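You operate a simulated robot arm through the tools that you are given. There is no shell and no other tool.

Carry out the task below with a simulated robot arm. There is one attempt and no reset: what you move stays moved.

TASK
Plug in the small column and run it up, then down again.
Fine: blue plug to the blue socket with the strip off; switch on, run with the white handset, up till the green lamp shows, then right down; off at the end.

Only the result counts: the job must be done as asked and must still hold three seconds after the hand-in. Knocking over, shifting, dropping, spilling or breaking anything else fails it.

THE ROBOT
A 6-joint arm with a two-finger parallel gripper, fixed in place. Base frame: the origin is at the foot of the arm, x ahead of it, y to its left, z up; the work surface is at about z = 0. Units: mm, rad, N and s.
With the tool pointing down near the work surface it reaches from about 140 to 580 mm from the base axis. Its first joint turns from -1.152 to 1.152 rad. Payload 2.1 kg.
The tool frame sits at the grasp point between the pads (the TCP): z along the fingers, y along the line on which they close. The tips reach 30 mm beyond it. Largest opening 94 mm; finger width 28, thickness 10; the body of the gripper, 50 by 96 mm, starts 55 mm behind the TCP.
Orientation is told as [roll, pitch, yaw] about the base's x, y, z axes, in that order, counted from this pose: with the fingers straight down and closing along the base's y, the tool's x points along the base's -x, its y along +y and its z along -z.

THE INTERFACE
- The arm moves only by the tool send_rows. Its arguments are lists of equal length, an entry for each row: "translation": the shift along the tool's x, y, z in mm, a list of three; "dr": the turn, a rotation vector about the tool's x, y, z in rad, a list of three; "fingers": the gripper command, from -1 (fully open) to 1 (shut), values between in proportion. In form: {"translation": [[dx, dy, dz], ...], "dr": [[ax, ay, az], ...], "fingers": [fingers, ...]}. A call has 1 to 20 rows; each row is the pose to reach, as a shift and turn from the pose commanded when the call began, along the tool's axes at that moment. Rows are played at 5 a second. More than 50 mm and 0.15 rad between two rows, or a gripper value outside its range, and nothing of the call is played. Where a pose cannot be reached the arm comes as near as it can. A force on the tool above 40 N (or 10 N above the force at the start of the call, whichever is more), or a blocked arm, ends the call early, and 0.2 s more pass. Each finger travels about 72 mm/s and halts on what it meets, pressing with about 33 N; the grip force reading is that of the motor and also rises with nothing between the fingers. The clock runs only during rows and for 0.2 s after the last one: add rows that repeat a pose to give the fingers time. It gives the time, the measured TCP pose, the force on the tool (base axes), the opening and the grip force at its end, in the units of the frame above (readings bear some noise), with the torque about the TCP (base axes, N m) and any sound that the robot's microphone picked up, and new pictures: "views" is both (left out), scene, wrist or none.
- Cameras (640 x 400 px; columns grow to the right, rows downward): "scene" is fixed at [71.5, -385.5, 493.5]; the picture's right is [0.61, -0.79, 0.00], its down [-0.39, -0.30, -0.87] and it looks along [0.69, 0.53, -0.49] (base axes); focal length 262 px, centre (320, 200). "wrist" rides on the gripper at [76, 14, -103] in the tool frame; the picture's right is [-0.18, 0.98, 0.00], its down [-0.75, -0.14, -0.64] and it looks along [-0.63, -0.12, 0.77] (tool axes); focal length 243 px, centre (320, 200). There is no depth. A picture from a camera that has moved, and an enlarged one, comes with that camera's place and axes in the base frame and with its lens.
- zoom(camera, box): a new picture of the part [left, top, right, bottom] of that camera's present view, enlarged. No time passes.
- sign_off(): hands the job in; it is judged then, once.

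Places have to be worked out from the pictures, the camera data and where the tool is seen. Open the gripper and draw the arm clear of the work before you hand the job in, unless the task says otherwise.

The tools are called after "Emit:" as name(argument=value, ...) on one line, values as JSON. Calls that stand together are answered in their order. send_rows: Moves the arm, as the interface text tells. Its arguments: {"type":"object","properties":{"translation":{"type":"array"},"dr":{"type":"array"},"fingers":{"type":"array"},"views":{"type":"string","enum":["both","scene","wrist","none"]}},"required":["translation","dr","fingers"]} The other tools are called the same way: zoom (camera, box) takes an enlarged picture of a part of a camera's view; sign_off () hands the job in.

At the start:

```text
t: 0.0
position: [294.6, -136.3, 379.4]
tcp_rot: [0.002, 0.0, -0.001]
force: [0.0, -0.3, 0.8]
torque: [-0.01, -0.04, 0.02]
grip_width: 94.1
finger_force: 0.0
```

scene: 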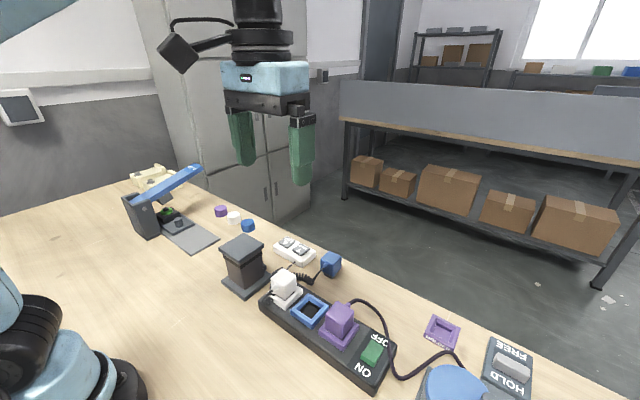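
wrist: 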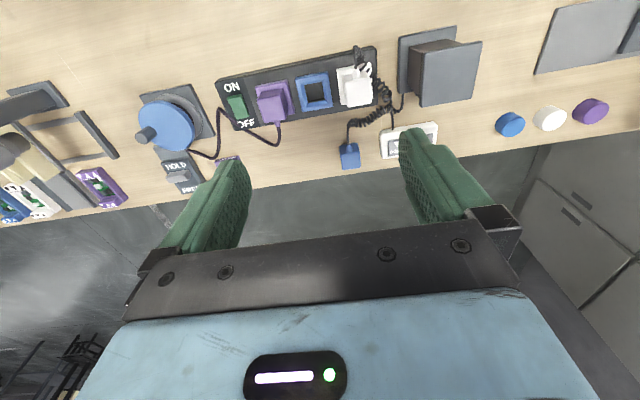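

I start by looking closely at the scene: a power strip with white, purple plugs and an empty blue socket, a blue plug on a cable from the column, and a white handset. I zoom in before any motion.

Emit:
zoom(camera="scene", box=[220, 220, 420, 400])

Emit:
zoom(camera="wrist", box=[320, 20, 500, 180])

Emit:
zoom(camera="wrist", box=[0, 60, 320, 240])

Emit:
zoom(camera="scene", box=[100, 150, 300, 270])

Emit:
zoom(camera="scene", box=[380, 290, 580, 400])

```text
2.22 times, centred on (320, 310) of scene
camera zoom: at [71.5, -385.5, 493.5], right [0.61, -0.79, 0.0], down [-0.39, -0.3, -0.87], along [0.69, 0.53, -0.49], focal length 583 px, centre (320, -44)
```

zoom: 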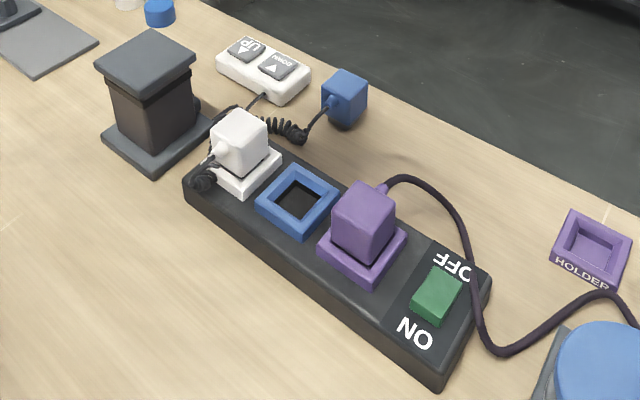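

```text
2.50 times, centred on (410, 100) of wrist
camera zoom: at [216.5, -122.2, 481.6], right [0.18, 0.98, 0.0], down [0.75, -0.14, 0.64], along [0.63, -0.12, -0.77], focal length 606 px, centre (95, 450)
```

zoom: 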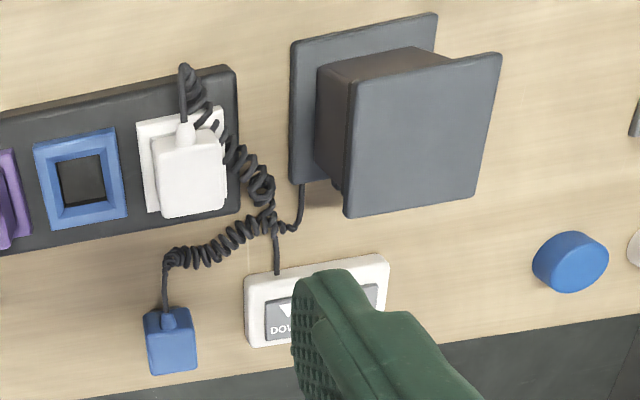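

```text
2.00 times, centred on (160, 150) of wrist
camera zoom: at [216.5, -122.2, 481.6], right [0.18, 0.98, 0.0], down [0.75, -0.14, 0.64], along [0.63, -0.12, -0.77], focal length 485 px, centre (640, 300)
```

zoom: 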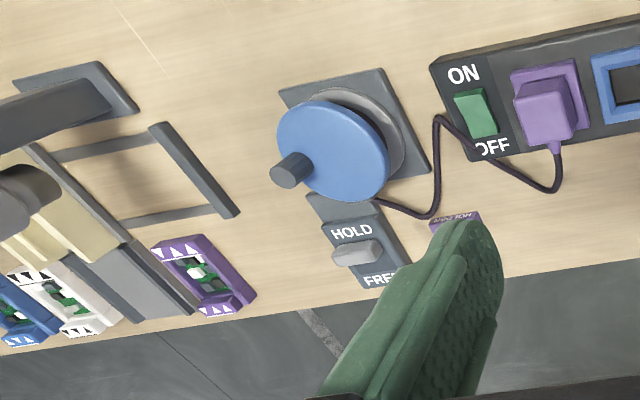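

```text
3.20 times, centred on (200, 210) of scene
camera zoom: at [71.5, -385.5, 493.5], right [0.61, -0.79, 0.0], down [-0.39, -0.3, -0.87], along [0.69, 0.53, -0.49], focal length 839 px, centre (704, 168)
```

zoom: 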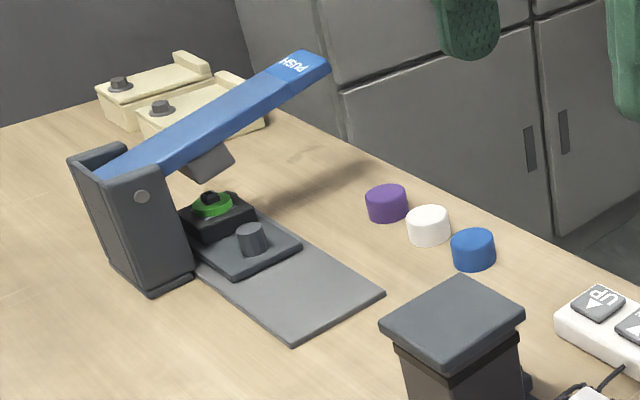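

```text
3.20 times, centred on (480, 345) of scene
camera zoom: at [71.5, -385.5, 493.5], right [0.61, -0.79, 0.0], down [-0.39, -0.3, -0.87], along [0.69, 0.53, -0.49], focal length 839 px, centre (-192, -264)
```

zoom: 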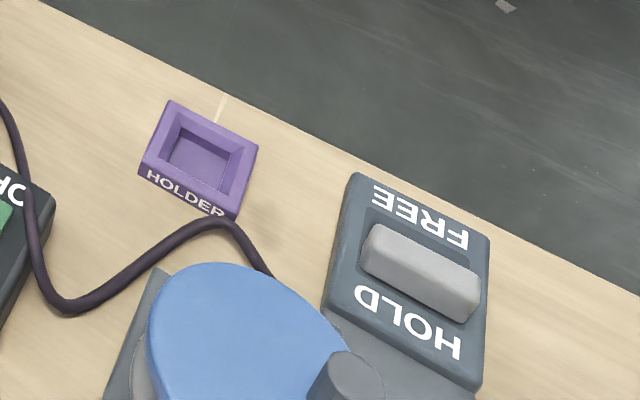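

The strip lies along y at x≈338 (ON side toward the robot, OFF side away), blue plug near (490,-105), handset near (473,10), column near (326,38) about 118 mm tall. I move lower for a close view of the plug and strip, staying well above everything.

Emit:
send_rows(translation=[[-8, 8, 40], [-16, 16, 80], [-25, 26, 120], [-25, 26, 150], [-25, 26, 150]], dr=[[0, 0, 0], [0, 0, 0], [0, 0, 0], [0, 0, 0], [0, 0, 0]], fingers=[-1, -1, -1, -1, -1])

```text
t: 1.2
position: [318.5, -111.2, 231.4]
tcp_rot: [-0.002, 0.0, 0.001]
force: [0.6, -0.5, 0.3]
torque: [0.04, 0.01, -0.01]
grip_width: 94.2
finger_force: 0.1
camera wrist: at [242.1, -96.2, 331.8], right [0.18, 0.98, 0.0], down [0.75, -0.14, 0.64], along [0.63, -0.12, -0.77], focal length 243 px, centre (320, 200)
```

scene: 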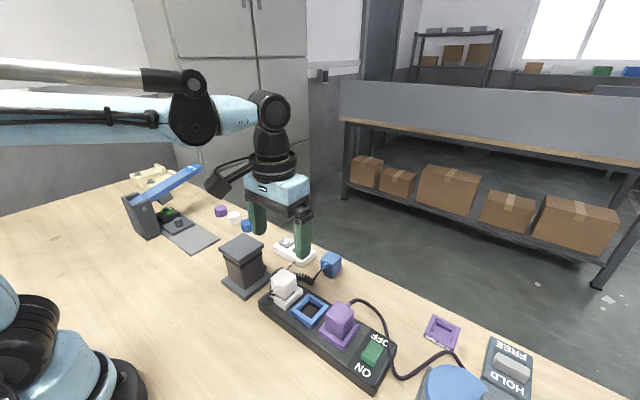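
wrist: 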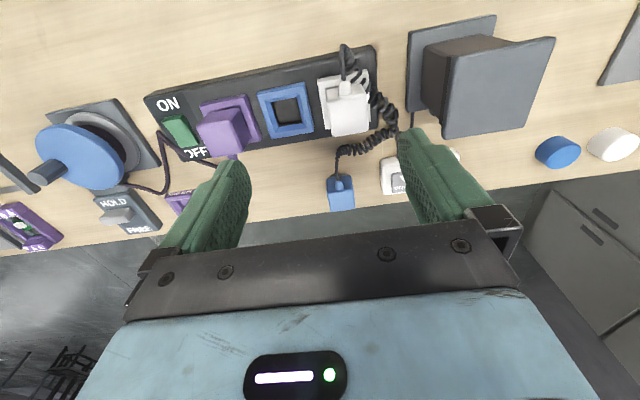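

Closer now; I enlarge the strip switch, the plug and the cables to read the switch state and plug orientation.

Emit:
zoom(camera="wrist", box=[130, 70, 290, 170])

Emit:
zoom(camera="wrist", box=[300, 40, 460, 220])

Emit:
zoom(camera="scene", box=[330, 320, 410, 390])

Emit:
zoom(camera="scene", box=[255, 230, 355, 330])

```text
4.00 times, centred on (210, 120) of wrist
camera zoom: at [242.1, -96.2, 331.8], right [0.18, 0.98, 0.0], down [0.75, -0.14, 0.64], along [0.63, -0.12, -0.77], focal length 970 px, centre (760, 520)
```

zoom: 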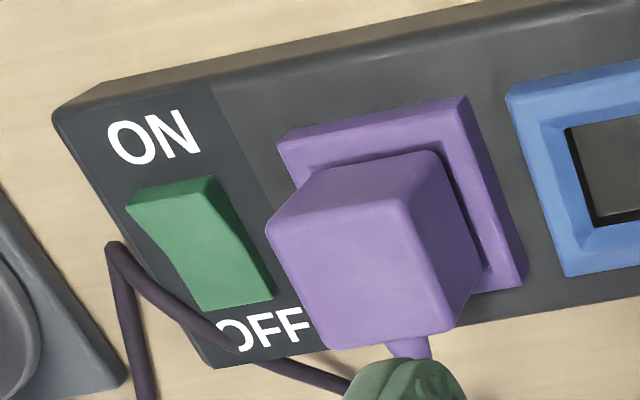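

```text
2.22 times, centred on (380, 130) of wrist
camera zoom: at [242.1, -96.2, 331.8], right [0.18, 0.98, 0.0], down [0.75, -0.14, 0.64], along [0.63, -0.12, -0.77], focal length 539 px, centre (187, 356)
```

zoom: 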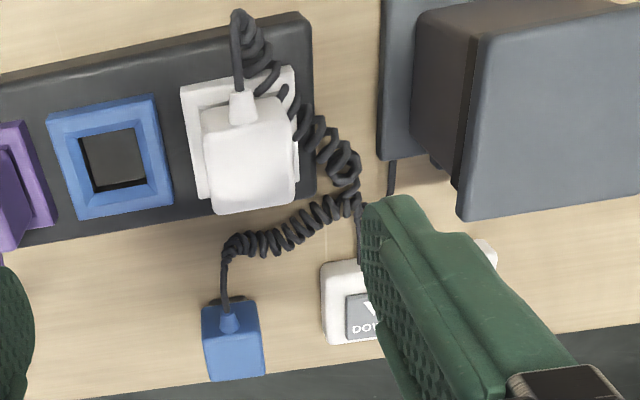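

```text
5.71 times, centred on (370, 355) of scene
camera zoom: at [71.5, -385.5, 493.5], right [0.61, -0.79, 0.0], down [-0.39, -0.3, -0.87], along [0.69, 0.53, -0.49], focal length 1498 px, centre (34, -686)
```

zoom: 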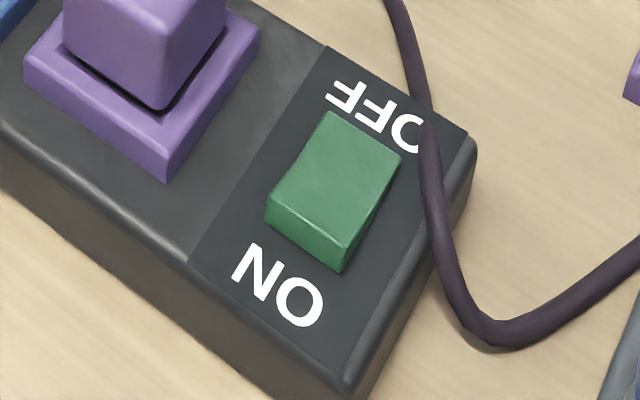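

```text
4.00 times, centred on (305, 280) of scene
camera zoom: at [71.5, -385.5, 493.5], right [0.61, -0.79, 0.0], down [-0.39, -0.3, -0.87], along [0.69, 0.53, -0.49], focal length 1049 px, centre (380, -120)
```

zoom: 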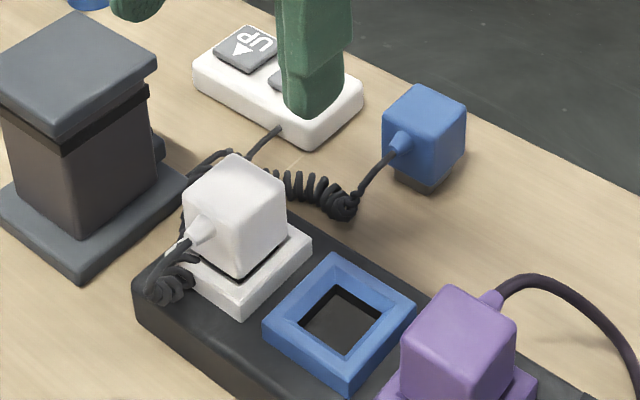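

The rocker's ON end stands proud and its OFF end is flush, so the strip is off, as wanted. The blue plug stands upright on a dark foot with its cable leaving toward the robot; I move above it at a safe height to measure it accurately.

Emit:
send_rows(translation=[[-40, 1, 20], [-80, 2, 40], [-120, 4, 60], [-160, 5, 80], [-160, 5, 80]], dr=[[0, 0, 0], [0, 0, 0], [0, 0, 0], [0, 0, 0], [0, 0, 0]], fingers=[-1, -1, -1, -1, -1])

```text
t: 2.4
position: [478.7, -105.7, 148.5]
tcp_rot: [-0.001, -0.001, 0.001]
force: [-0.3, 0.0, -0.3]
torque: [-0.02, -0.02, 0.02]
grip_width: 94.3
finger_force: 0.0
camera wrist: at [401.8, -91.4, 250.8], right [0.18, 0.98, 0.0], down [0.75, -0.14, 0.64], along [0.63, -0.12, -0.77], focal length 243 px, centre (320, 200)
```

scene: 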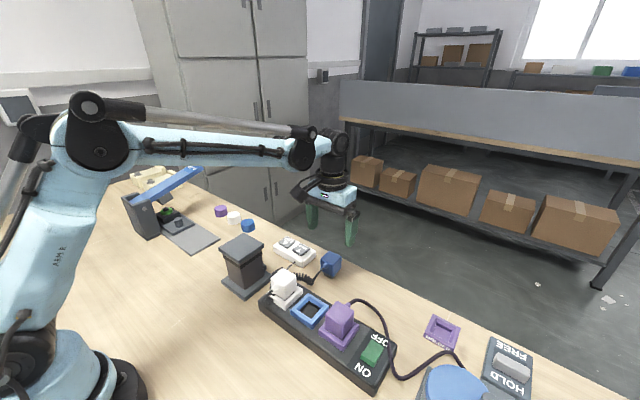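
wrist: 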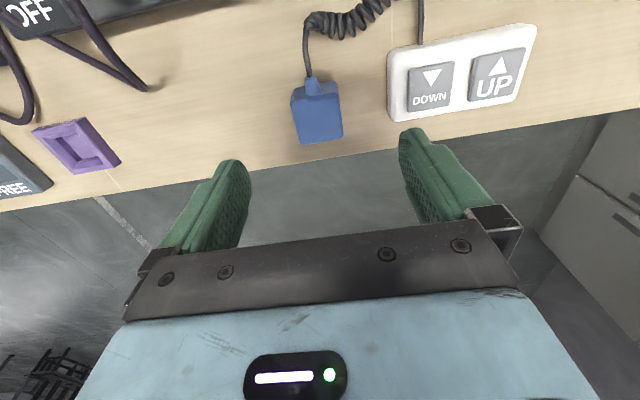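

Emit:
zoom(camera="wrist", box=[270, 50, 370, 150])

Emit:
zoom(camera="scene", box=[270, 230, 350, 290])

Emit:
zoom(camera="wrist", box=[370, 0, 560, 130])

```text
4.00 times, centred on (320, 100) of wrist
camera zoom: at [401.8, -91.4, 250.8], right [0.18, 0.98, 0.0], down [0.75, -0.14, 0.64], along [0.63, -0.12, -0.77], focal length 970 px, centre (320, 600)
```

zoom: 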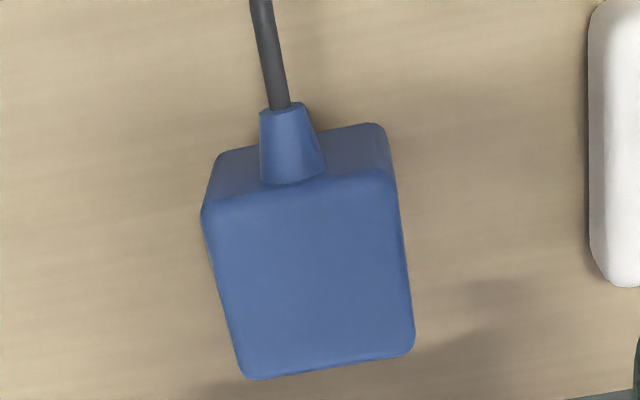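

```text
6.67 times, centred on (310, 260) of scene
camera zoom: at [71.5, -385.5, 493.5], right [0.61, -0.79, 0.0], down [-0.39, -0.3, -0.87], along [0.69, 0.53, -0.49], focal length 1748 px, centre (387, -200)
```

zoom: 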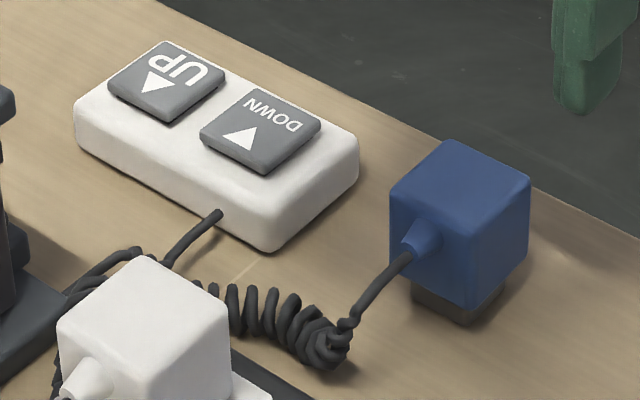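

```text
3.08 times, centred on (465, 65) of wrist
camera zoom: at [401.8, -91.4, 250.8], right [0.18, 0.98, 0.0], down [0.75, -0.14, 0.64], along [0.63, -0.12, -0.77], focal length 746 px, centre (-126, 615)
```

zoom: 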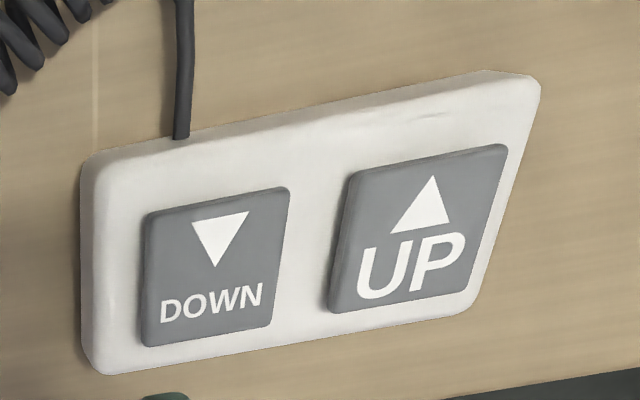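

The blue plug is axis-aligned, cap about 37 mm wide, centred near (478,-107), top at z≈56 and cap underside at z≈15. I descend with the fingers half-open to grip the upper cap, with tips staying above the cap's underside so they clear the socket frame later.

Emit:
send_rows(translation=[[0, -1.5, 0], [0, -1.5, 30], [0, -1.5, 60], [0, -1.5, 85], [0, -1.5, 99], [0, -1.5, 99]], dr=[[0, 0, 0], [0, 0, 0], [0, 0, 0], [0, 0, 0], [0, 0, 0], [0, 0, 0]], fingers=[-0.27, -0.27, -0.27, -0.27, -0.27, -0.27])

```text
t: 3.8
position: [477.6, -107.3, 51.6]
tcp_rot: [0.0, -0.001, 0.0]
force: [0.2, -0.3, 0.9]
torque: [0.01, 0.01, 0.0]
grip_width: 59.8
finger_force: 0.1
camera wrist: at [401.9, -93.2, 152.3], right [0.18, 0.98, 0.0], down [0.75, -0.14, 0.64], along [0.63, -0.12, -0.77], focal length 243 px, centre (320, 200)
```

scene: 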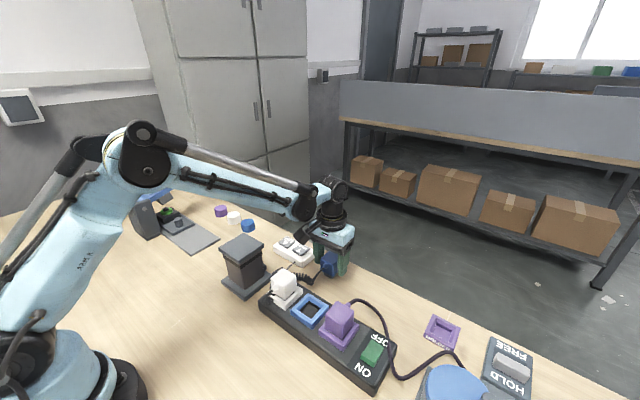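
wrist: 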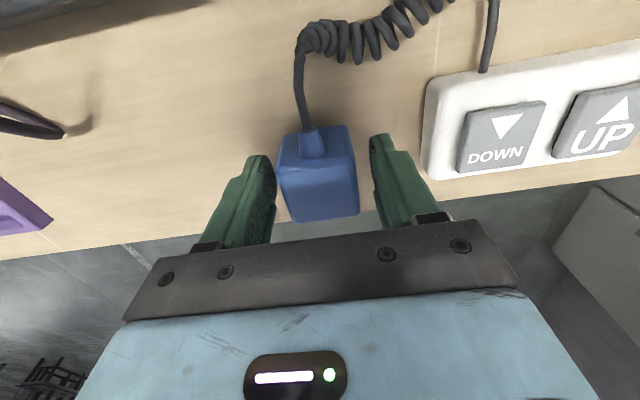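

The plug sits between the fingers. I check the alignment and tip height up close before closing.

Emit:
zoom(camera="wrist", box=[230, 100, 430, 240])

Emit:
zoom(camera="scene", box=[290, 220, 380, 290])

```text
2.86 times, centred on (330, 170) of wrist
camera zoom: at [401.9, -93.2, 152.3], right [0.18, 0.98, 0.0], down [0.75, -0.14, 0.64], along [0.63, -0.12, -0.77], focal length 693 px, centre (291, 286)
```

zoom: 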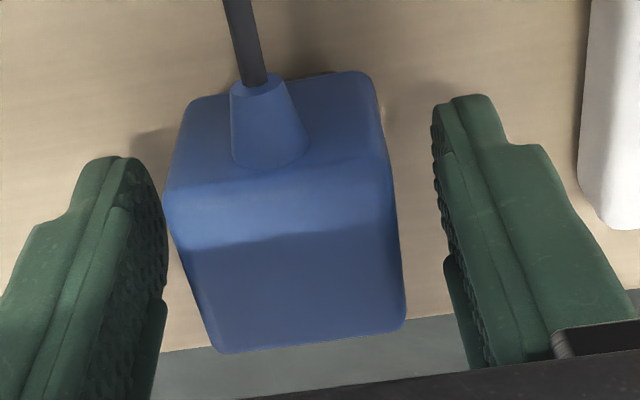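

```text
5.71 times, centred on (335, 255) of scene
camera zoom: at [71.5, -385.5, 493.5], right [0.61, -0.79, 0.0], down [-0.39, -0.3, -0.87], along [0.69, 0.53, -0.49], focal length 1498 px, centre (234, -114)
```

zoom: 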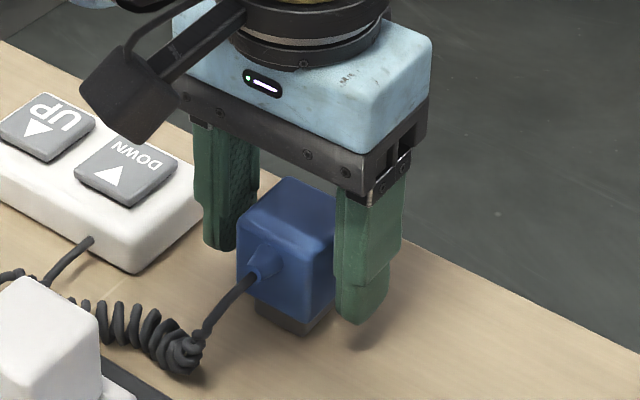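

Alignment is within about 1 mm and the tips are just above the cap's underside. Closing the gripper on the plug.

Emit:
send_rows(translation=[[0, 0, 0], [0, 0, 0], [0, 0, 0]], dr=[[0, 0, 0], [0, 0, 0], [0, 0, 0]], fingers=[1, 1, 1], views="wrist")

```text
t: 4.6
position: [478.5, -107.4, 51.0]
tcp_rot: [0.0, -0.001, 0.0]
force: [0.1, -0.5, -0.2]
torque: [0.0, 0.0, 0.0]
grip_width: 43.7
finger_force: 33.0
camera wrist: at [401.9, -93.2, 152.6], right [0.18, 0.98, 0.0], down [0.75, -0.14, 0.64], along [0.63, -0.12, -0.77], focal length 243 px, centre (320, 200)
```

wrist: 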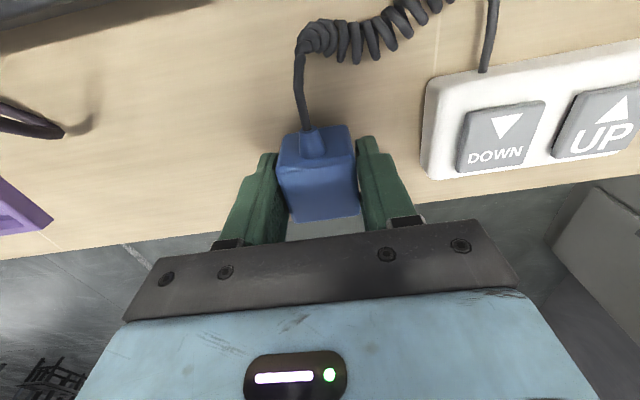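

Grip is firm (43.7 mm, 33 N). Lifting straight up slowly about 30 mm first to check that the plug comes along and the cable doesn't pull.

Emit:
send_rows(translation=[[0, 0, -10], [0, 0, -20], [0, 0, -35], [0, 0, -35]], dr=[[0, 0, 0], [0, 0, 0], [0, 0, 0], [0, 0, 0]], fingers=[1, 1, 1, 1])

```text
t: 5.6
position: [477.8, -107.2, 87.0]
tcp_rot: [-0.001, 0.0, -0.002]
force: [-0.1, 0.6, -0.3]
torque: [0.0, 0.01, 0.0]
grip_width: 43.6
finger_force: 32.7
camera wrist: at [401.7, -92.9, 188.2], right [0.18, 0.98, 0.0], down [0.75, -0.14, 0.64], along [0.63, -0.12, -0.77], focal length 243 px, centre (320, 200)
```

scene: 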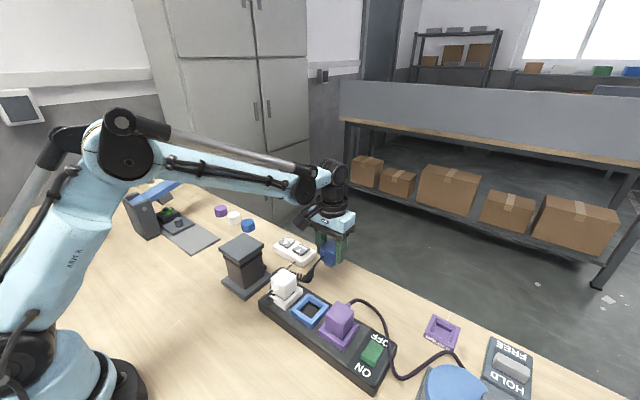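
wrist: 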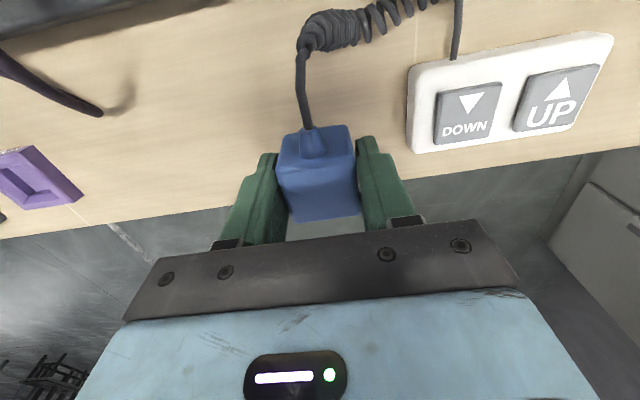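

The plug is held and lifts freely. Now I raise it well above the other plugs (white plug top about z≈95) and carry it over the blue socket near (337,-153).

Emit:
send_rows(translation=[[0, -20, -40], [0, -46, -78], [35, -46, -78], [70, -46, -78], [105, -46, -78], [140, -46, -78], [140, -46, -78]], dr=[[0, 0, 0], [0, 0, 0], [0, 0, 0], [0, 0, 0], [0, 0, 0], [0, 0, 0], [0, 0, 0]], fingers=[1, 1, 1, 1, 1, 1, 1])

```text
t: 7.2
position: [338.0, -152.4, 164.2]
tcp_rot: [0.001, 0.001, 0.002]
force: [0.4, 0.4, 0.4]
torque: [0.02, -0.03, 0.03]
grip_width: 43.7
finger_force: 32.7
camera wrist: at [261.1, -138.6, 265.9], right [0.18, 0.98, 0.0], down [0.75, -0.14, 0.64], along [0.63, -0.12, -0.77], focal length 243 px, centre (320, 200)
```

scene: 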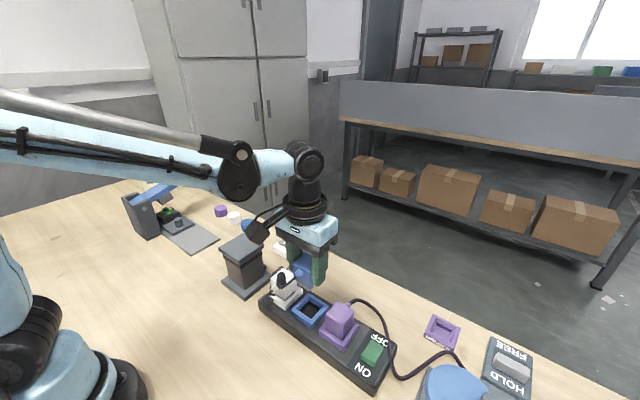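
wrist: 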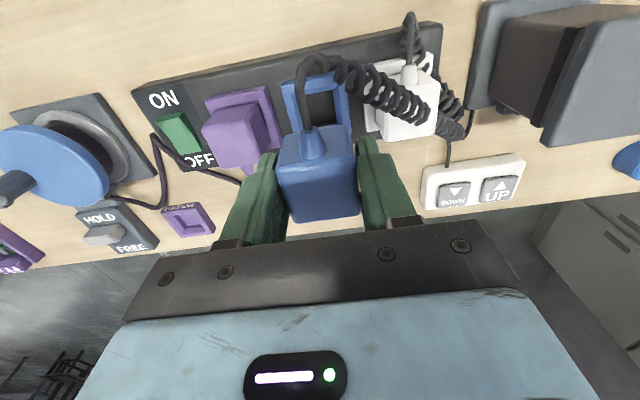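

Now above the socket. I enlarge both views to refine the socket position relative to the plug.

Emit:
zoom(camera="wrist", box=[250, 50, 450, 175])

Emit:
zoom(camera="scene", box=[255, 240, 375, 350])

```text
3.20 times, centred on (350, 112) of wrist
camera zoom: at [261.1, -138.6, 265.9], right [0.18, 0.98, 0.0], down [0.75, -0.14, 0.64], along [0.63, -0.12, -0.77], focal length 776 px, centre (224, 480)
```

zoom: 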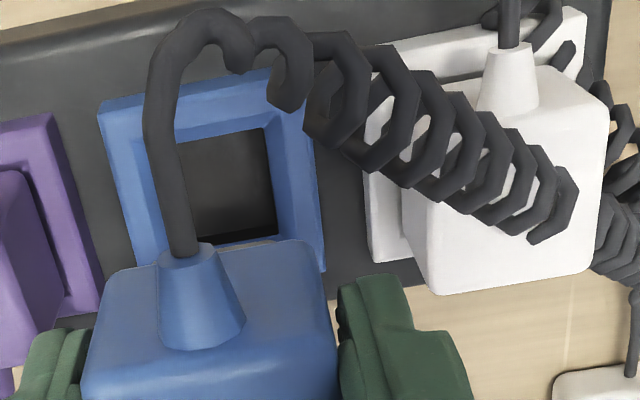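

```text
3.64 times, centred on (315, 295) of scene
camera zoom: at [71.4, -385.5, 493.5], right [0.61, -0.79, 0.0], down [-0.39, -0.3, -0.87], along [0.69, 0.53, -0.49], focal length 954 px, centre (338, -146)
```

zoom: 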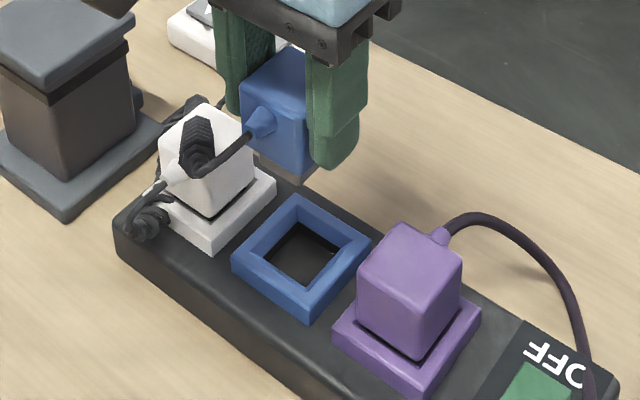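

My estimate of the socket centre is about (336.5,-153.5) with frame top near z≈48, within 1–2 mm of the present plug position. I lower until the plug's foot is about 12 mm above the frame and look again.

Emit:
send_rows(translation=[[0.5, -0.7, 18], [0.5, -0.7, 36], [0.5, -0.7, 50], [0.5, -0.7, 50]], dr=[[0, 0, 0], [0, 0, 0], [0, 0, 0], [0, 0, 0]], fingers=[1, 1, 1, 1])

Emit:
zoom(camera="wrist", box=[230, 60, 430, 200])

Emit:
zoom(camera="scene", box=[275, 260, 355, 330])

```text
t: 8.2
position: [337.3, -153.9, 114.2]
tcp_rot: [0.001, -0.001, -0.001]
force: [-0.4, -0.1, -0.3]
torque: [-0.01, 0.05, 0.0]
grip_width: 43.6
finger_force: 33.1
camera wrist: at [260.8, -139.5, 216.0], right [0.18, 0.98, 0.0], down [0.75, -0.14, 0.64], along [0.63, -0.12, -0.77], focal length 243 px, centre (320, 200)
```

scene: 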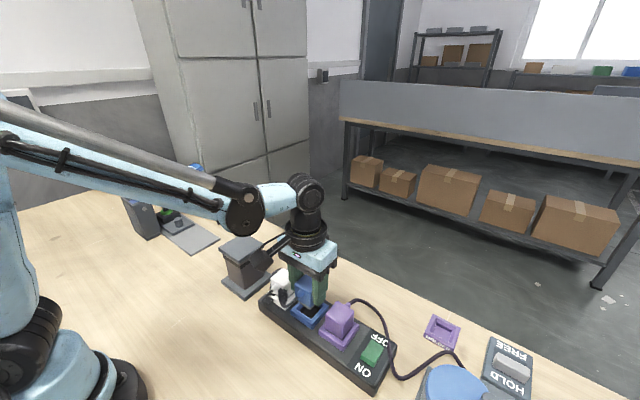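
wrist: 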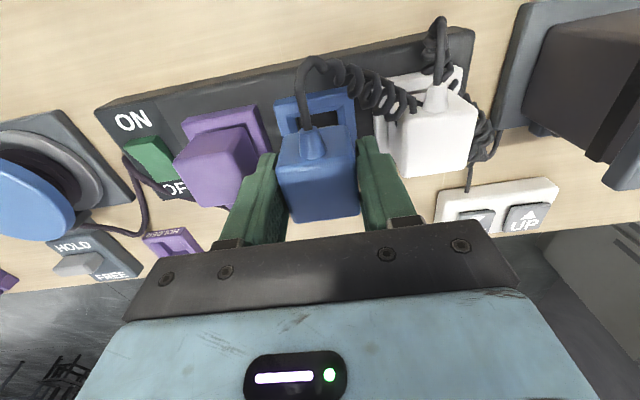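

```text
2.86 times, centred on (330, 130) of wrist
camera zoom: at [260.8, -139.5, 216.0], right [0.18, 0.98, 0.0], down [0.75, -0.14, 0.64], along [0.63, -0.12, -0.77], focal length 693 px, centre (291, 400)
```

zoom: 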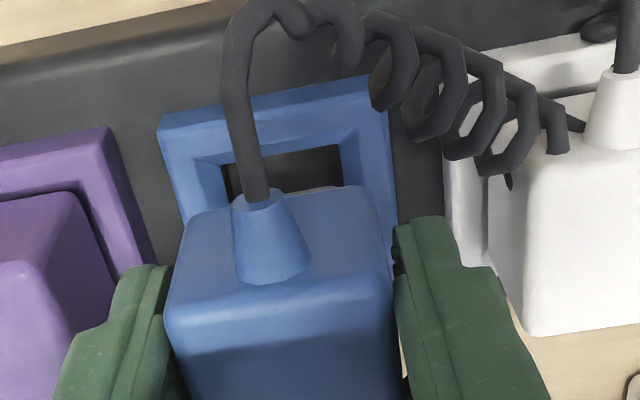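

```text
5.71 times, centred on (315, 295) of scene
camera zoom: at [71.5, -385.5, 493.5], right [0.61, -0.79, 0.0], down [-0.39, -0.3, -0.87], along [0.69, 0.53, -0.49], focal length 1498 px, centre (349, -343)
```

zoom: 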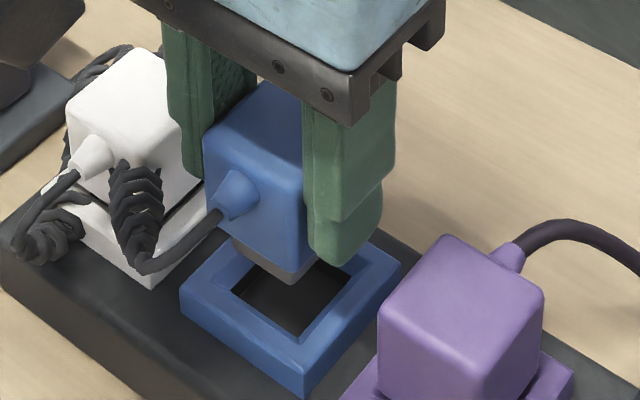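

I need sharper measurements of foot versus hole before inserting, so I enlarge both cameras further.

Emit:
zoom(camera="scene", box=[292, 285, 332, 320])

Emit:
zoom(camera="wrist", box=[265, 70, 365, 140])

Emit:
zoom(camera="scene", box=[260, 255, 370, 355])

```text
11.43 times, centred on (312, 302) of scene
camera zoom: at [71.5, -385.5, 493.5], right [0.61, -0.79, 0.0], down [-0.39, -0.3, -0.87], along [0.69, 0.53, -0.49], focal length 2997 px, centre (411, -971)
```

zoom: 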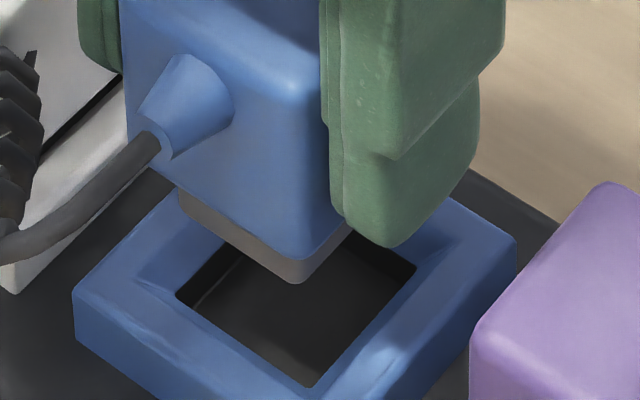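

```text
5.71 times, centred on (315, 105) of wrist
camera zoom: at [260.8, -139.5, 216.0], right [0.18, 0.98, 0.0], down [0.75, -0.14, 0.64], along [0.63, -0.12, -0.77], focal length 1386 px, centre (349, 743)
```

zoom: 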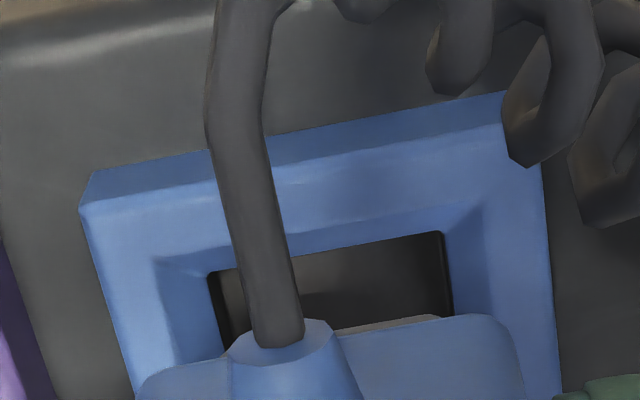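

```text
4.00 times, centred on (315, 305) of scene
camera zoom: at [71.5, -385.5, 493.5], right [0.61, -0.79, 0.0], down [-0.39, -0.3, -0.87], along [0.69, 0.53, -0.49], focal length 1049 px, centre (340, -220)
```

zoom: 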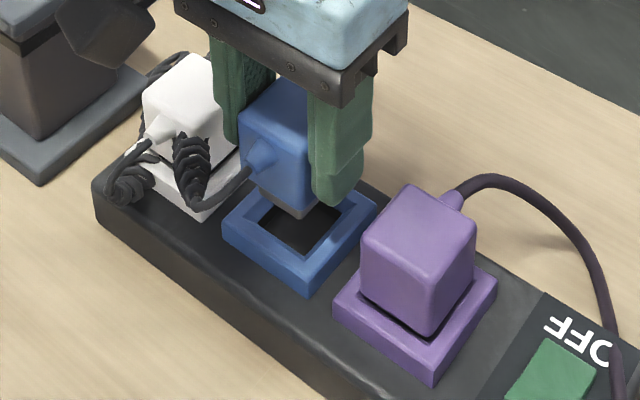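

Careful stereo puts the hole at (339.1,-154.1), 30 mm wide at z≈41 with a bevel, and the plug's foot at about (337.1,-153). I shift +2 mm in x, −0.9 mm in y and lower into the funnel.

Emit:
send_rows(translation=[[-2.1, -0.9, 0], [-2.1, -0.9, 7], [-2.1, -0.9, 14], [-2.1, -0.9, 18], [-2.1, -0.9, 18]], dr=[[0, 0, 0], [0, 0, 0], [0, 0, 0], [0, 0, 0], [0, 0, 0]], fingers=[1, 1, 1, 1, 1])

Emit:
zoom(camera="scene", box=[285, 275, 341, 324])

Emit:
zoom(camera="wrist", box=[230, 60, 430, 200])

```text
t: 9.4
position: [339.7, -155.2, 95.4]
tcp_rot: [0.001, 0.001, 0.0]
force: [-0.3, 0.3, -0.3]
torque: [0.02, 0.02, 0.03]
grip_width: 43.7
finger_force: 32.6
camera wrist: at [263.3, -140.1, 197.6], right [0.18, 0.98, 0.0], down [0.75, -0.14, 0.64], along [0.63, -0.12, -0.77], focal length 243 px, centre (320, 200)
```

scene: 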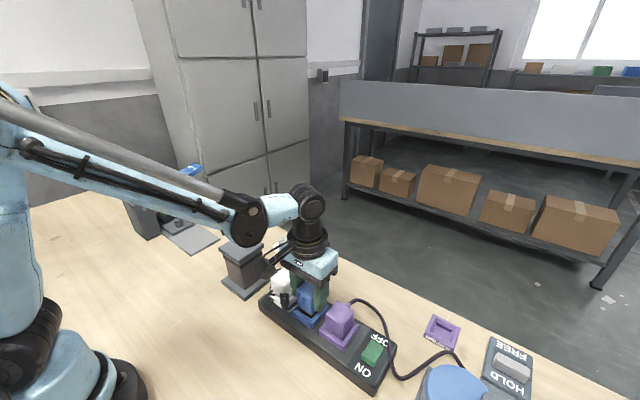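
wrist: 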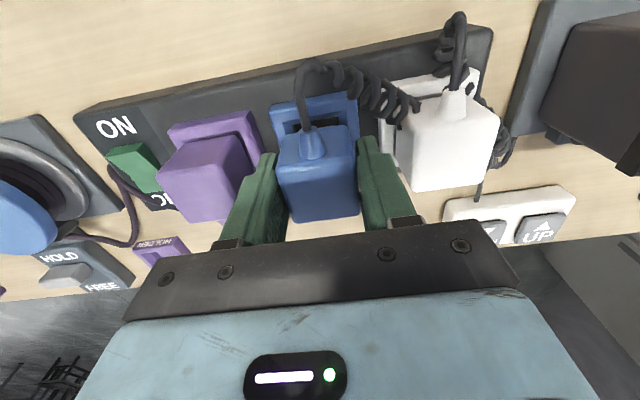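

```text
8.16 times, centred on (313, 300) of scene
camera zoom: at [71.5, -385.5, 493.5], right [0.61, -0.79, 0.0], down [-0.39, -0.3, -0.87], along [0.69, 0.53, -0.49], focal length 2140 px, centre (377, -612)
```

zoom: 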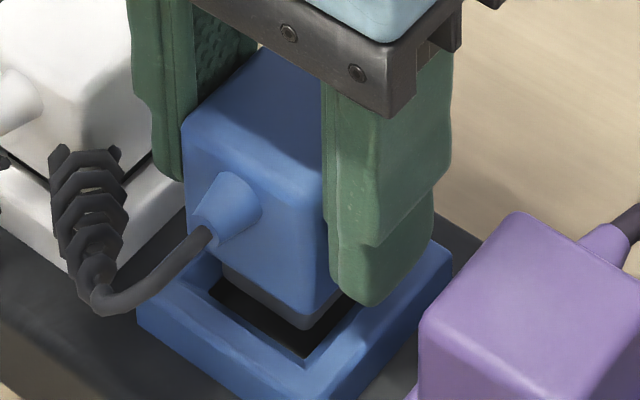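

```text
2.86 times, centred on (330, 130) of wrist
camera zoom: at [263.3, -140.1, 197.6], right [0.18, 0.98, 0.0], down [0.75, -0.14, 0.64], along [0.63, -0.12, -0.77], focal length 693 px, centre (291, 400)
```

zoom: 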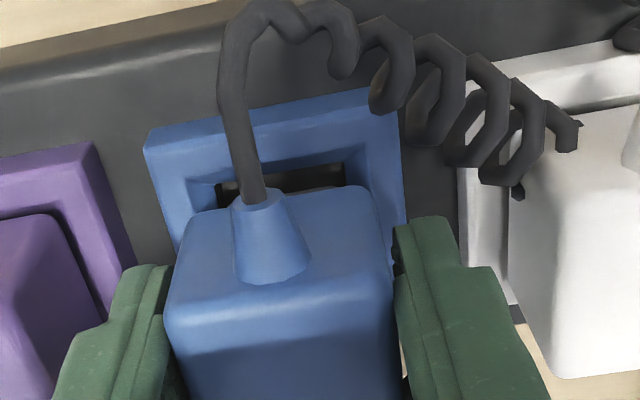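

The foot is centred in the hole mouth with even clearance. I continue down slowly, watching the force.

Emit:
send_rows(translation=[[0, 0, 3], [0, 0, 6], [0, 0, 9], [0, 0, 11], [0, 0, 11]], dr=[[0, 0, 0], [0, 0, 0], [0, 0, 0], [0, 0, 0], [0, 0, 0]], fingers=[1, 1, 1, 1, 1], views="scene")

Emit:
zoom(camera="scene", box=[265, 265, 361, 349])

```text
t: 10.6
position: [340.3, -154.5, 85.4]
tcp_rot: [0.0, 0.0, 0.0]
force: [-0.3, -0.7, 0.2]
torque: [-0.03, 0.01, -0.03]
grip_width: 43.3
finger_force: 32.9
```

scene: 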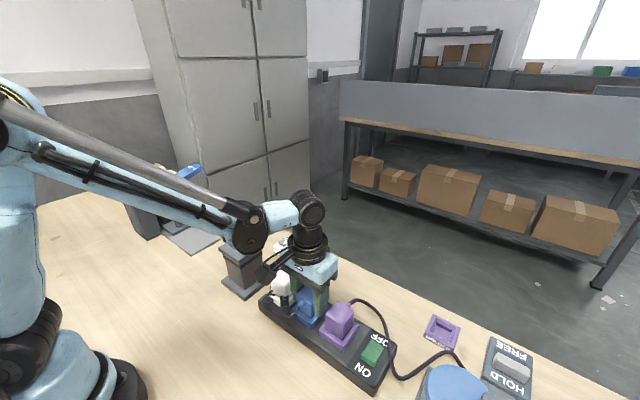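

```text
4.76 times, centred on (313, 307) of scene
camera zoom: at [71.5, -385.5, 493.5], right [0.61, -0.79, 0.0], down [-0.39, -0.3, -0.87], along [0.69, 0.53, -0.49], focal length 1249 px, centre (353, -310)
```

zoom: 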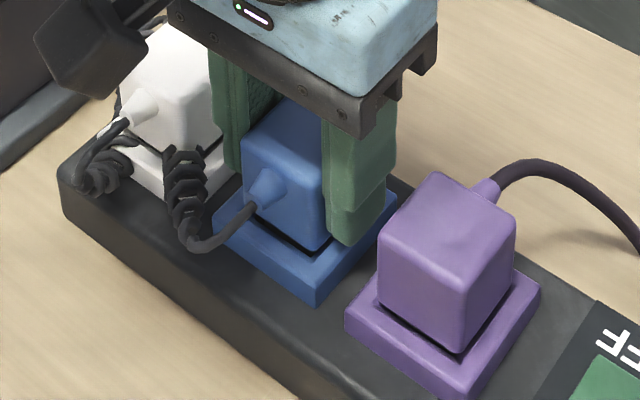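

No resistance yet and the cap is nearly down to the level of its neighbours. I go down in 1–2 mm steps until it seats.

Emit:
send_rows(translation=[[0, 0, 1.5], [0, 0, 3], [0, 0, 4.5], [0, 0, 6], [0, 0, 6]], dr=[[0, 0, 0], [0, 0, 0], [0, 0, 0], [0, 0, 0], [0, 0, 0]], fingers=[1, 1, 1, 1, 1], views="scene")

Emit:
zoom(camera="scene", box=[265, 265, 361, 349])

```text
t: 11.8
position: [340.1, -153.5, 78.8]
tcp_rot: [0.0, 0.0, 0.001]
force: [0.6, -2.6, 25.1]
torque: [-0.03, -0.06, 0.02]
grip_width: 43.7
finger_force: 32.8
```

scene: 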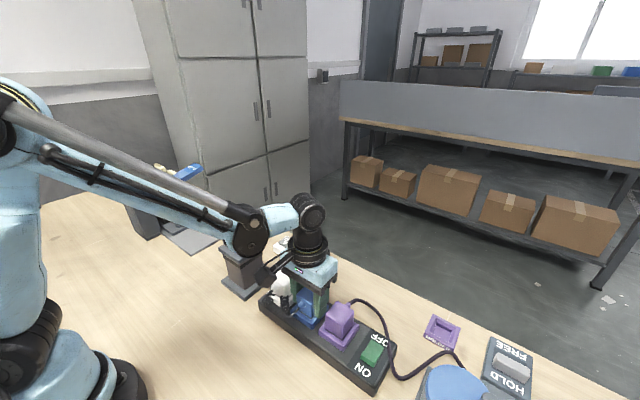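

```text
4.76 times, centred on (313, 307) of scene
camera zoom: at [71.4, -385.5, 493.5], right [0.61, -0.79, 0.0], down [-0.39, -0.3, -0.87], along [0.69, 0.53, -0.49], focal length 1249 px, centre (353, -310)
```

zoom: 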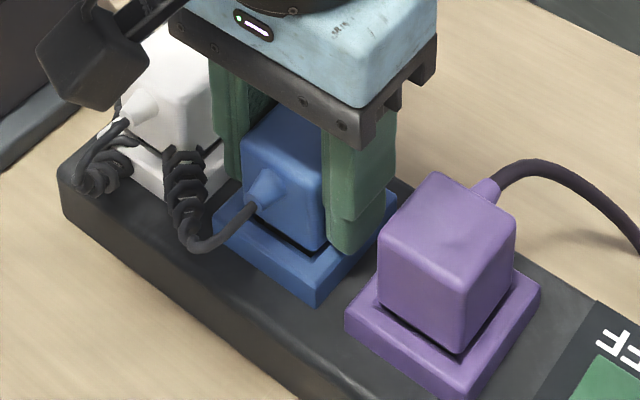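

Force rose to 25 N: contact. I compare the seating with the purple and white plugs close up.

Emit:
zoom(camera="scene", box=[295, 280, 375, 350])

Emit:
zoom(camera="scene", box=[268, 268, 332, 324])

Emit:
zoom(camera="wrist", box=[150, 50, 530, 240])

```text
5.71 times, centred on (335, 315) of scene
camera zoom: at [71.4, -385.5, 493.5], right [0.61, -0.79, 0.0], down [-0.39, -0.3, -0.87], along [0.69, 0.53, -0.49], focal length 1498 px, centre (234, -457)
```

zoom: 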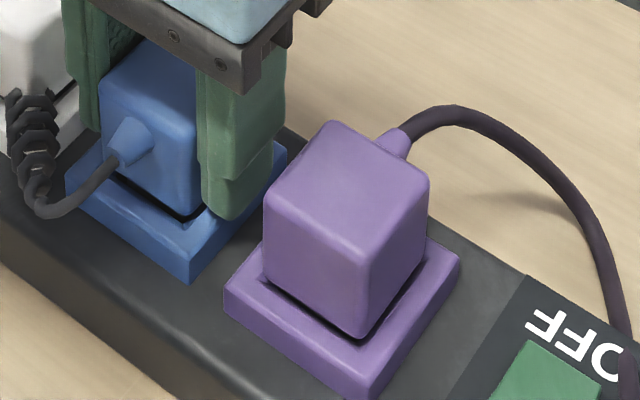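

```text
7.14 times, centred on (300, 296) of scene
camera zoom: at [71.4, -385.5, 493.5], right [0.61, -0.79, 0.0], down [-0.39, -0.3, -0.87], along [0.69, 0.53, -0.49], focal length 1873 px, centre (463, -486)
```

zoom: 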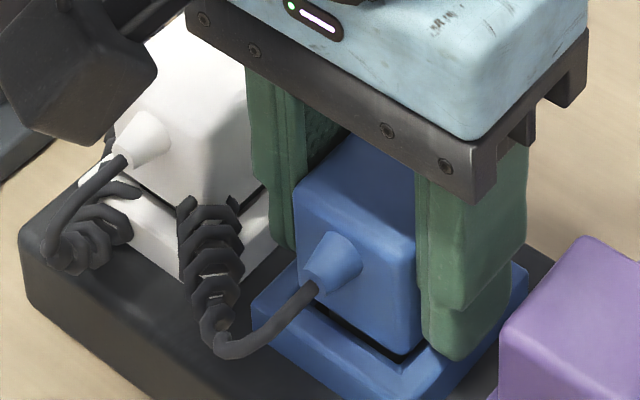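

```text
1.68 times, centred on (340, 145) of wrist
camera zoom: at [263.1, -140.3, 180.8], right [0.18, 0.98, 0.0], down [0.75, -0.14, 0.64], along [0.63, -0.12, -0.77], focal length 409 px, centre (286, 293)
```

zoom: 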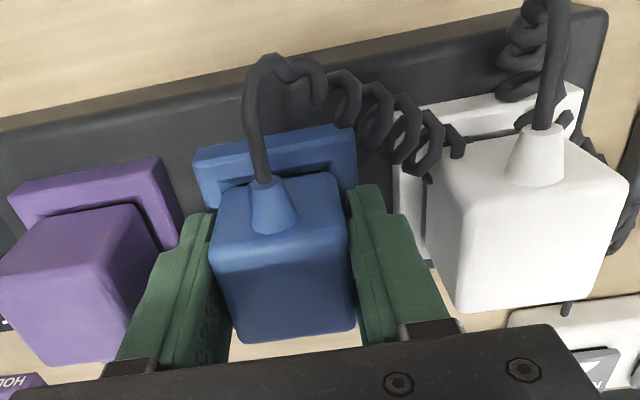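

The blue cap's gap to its frame matches the purple and white plugs, so it is seated. I release by opening only ~5 mm each side (neighbouring plugs are close), then rise straight up.

Emit:
send_rows(translation=[[0, 0, 0], [0, 0, 0], [0, 0, 0]], dr=[[0, 0, 0], [0, 0, 0], [0, 0, 0]], fingers=[-0.15, -0.15, -0.15])

Emit:
zoom(camera="wrist", box=[150, 50, 530, 240])

```text
t: 12.6
position: [340.0, -155.1, 78.5]
tcp_rot: [0.001, 0.0, 0.001]
force: [0.6, -0.4, 0.9]
torque: [-0.02, -0.03, -0.01]
grip_width: 54.0
finger_force: 0.1
camera wrist: at [263.0, -140.3, 180.8], right [0.18, 0.98, 0.0], down [0.75, -0.14, 0.64], along [0.63, -0.12, -0.77], focal length 243 px, centre (320, 200)
```

scene: 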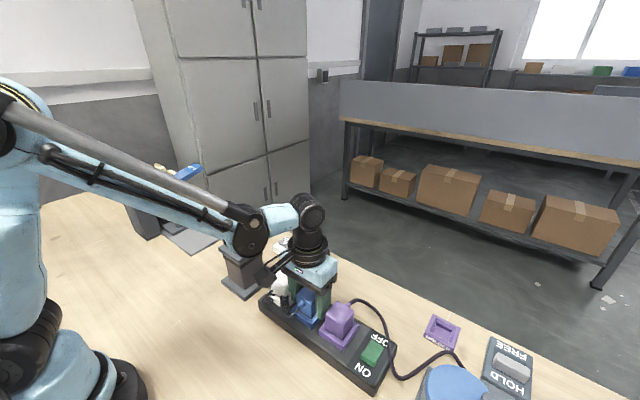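
wrist: 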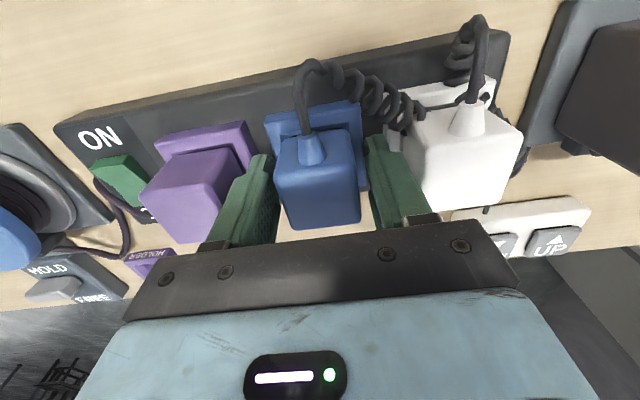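

```text
1.68 times, centred on (340, 145) of wrist
camera zoom: at [263.0, -140.3, 180.8], right [0.18, 0.98, 0.0], down [0.75, -0.14, 0.64], along [0.63, -0.12, -0.77], focal length 409 px, centre (286, 293)
```

zoom: 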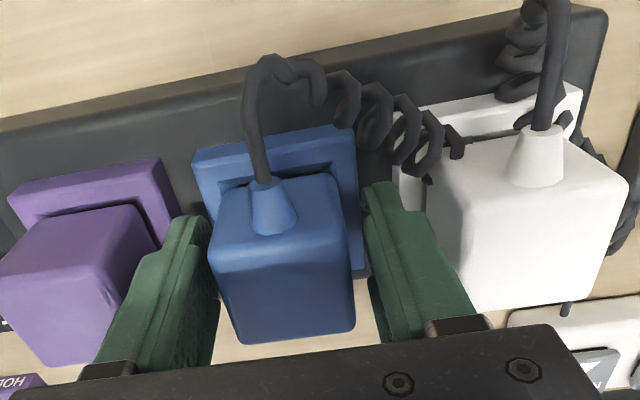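

The fingers are clear of the plug on both sides. Rising straight up, then I check the plug's seating from both cameras.

Emit:
send_rows(translation=[[0, 0, -15], [0, 0, -40], [0, 0, -80], [0, 0, -120], [0, 0, -120]], dr=[[0, 0, 0], [0, 0, 0], [0, 0, 0], [0, 0, 0], [0, 0, 0]], fingers=[-0.15, -0.15, -0.15, -0.15, -0.15])

Emit:
zoom(camera="scene", box=[255, 255, 375, 350])

Emit:
zoom(camera="wrist", box=[130, 30, 450, 190])

```text
t: 13.8
position: [340.4, -156.0, 198.6]
tcp_rot: [0.0, 0.0, 0.0]
force: [-0.6, -0.6, 1.2]
torque: [-0.02, 0.01, -0.02]
grip_width: 54.1
finger_force: 0.0
camera wrist: at [262.8, -141.0, 301.0], right [0.18, 0.98, 0.0], down [0.75, -0.14, 0.64], along [0.63, -0.12, -0.77], focal length 243 px, centre (320, 200)
```

scene: 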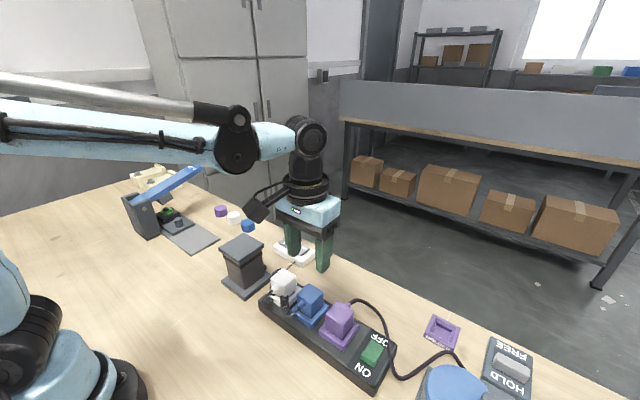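
wrist: 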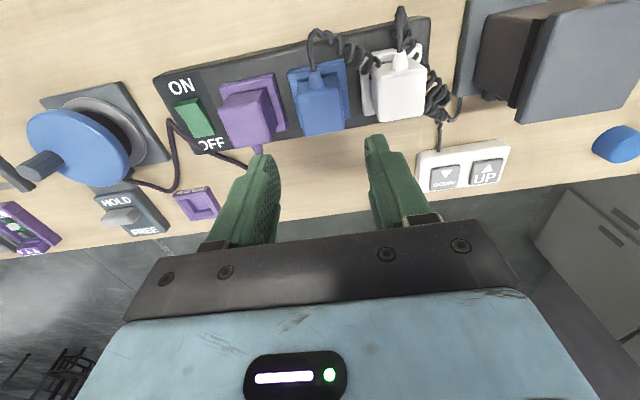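

```text
4.21 times, centred on (315, 302) of scene
camera zoom: at [71.5, -385.5, 493.5], right [0.61, -0.79, 0.0], down [-0.39, -0.3, -0.87], along [0.69, 0.53, -0.49], focal length 1104 px, centre (341, -232)
```

zoom: 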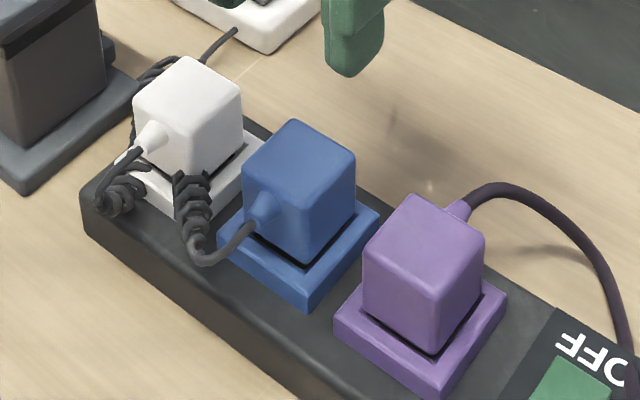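

```text
2.00 times, centred on (290, 110) of wrist
camera zoom: at [262.8, -141.0, 301.0], right [0.18, 0.98, 0.0], down [0.75, -0.14, 0.64], along [0.63, -0.12, -0.77], focal length 485 px, centre (380, 380)
```

zoom: 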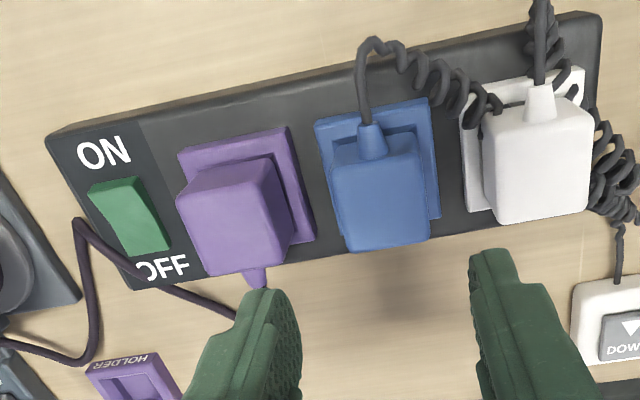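

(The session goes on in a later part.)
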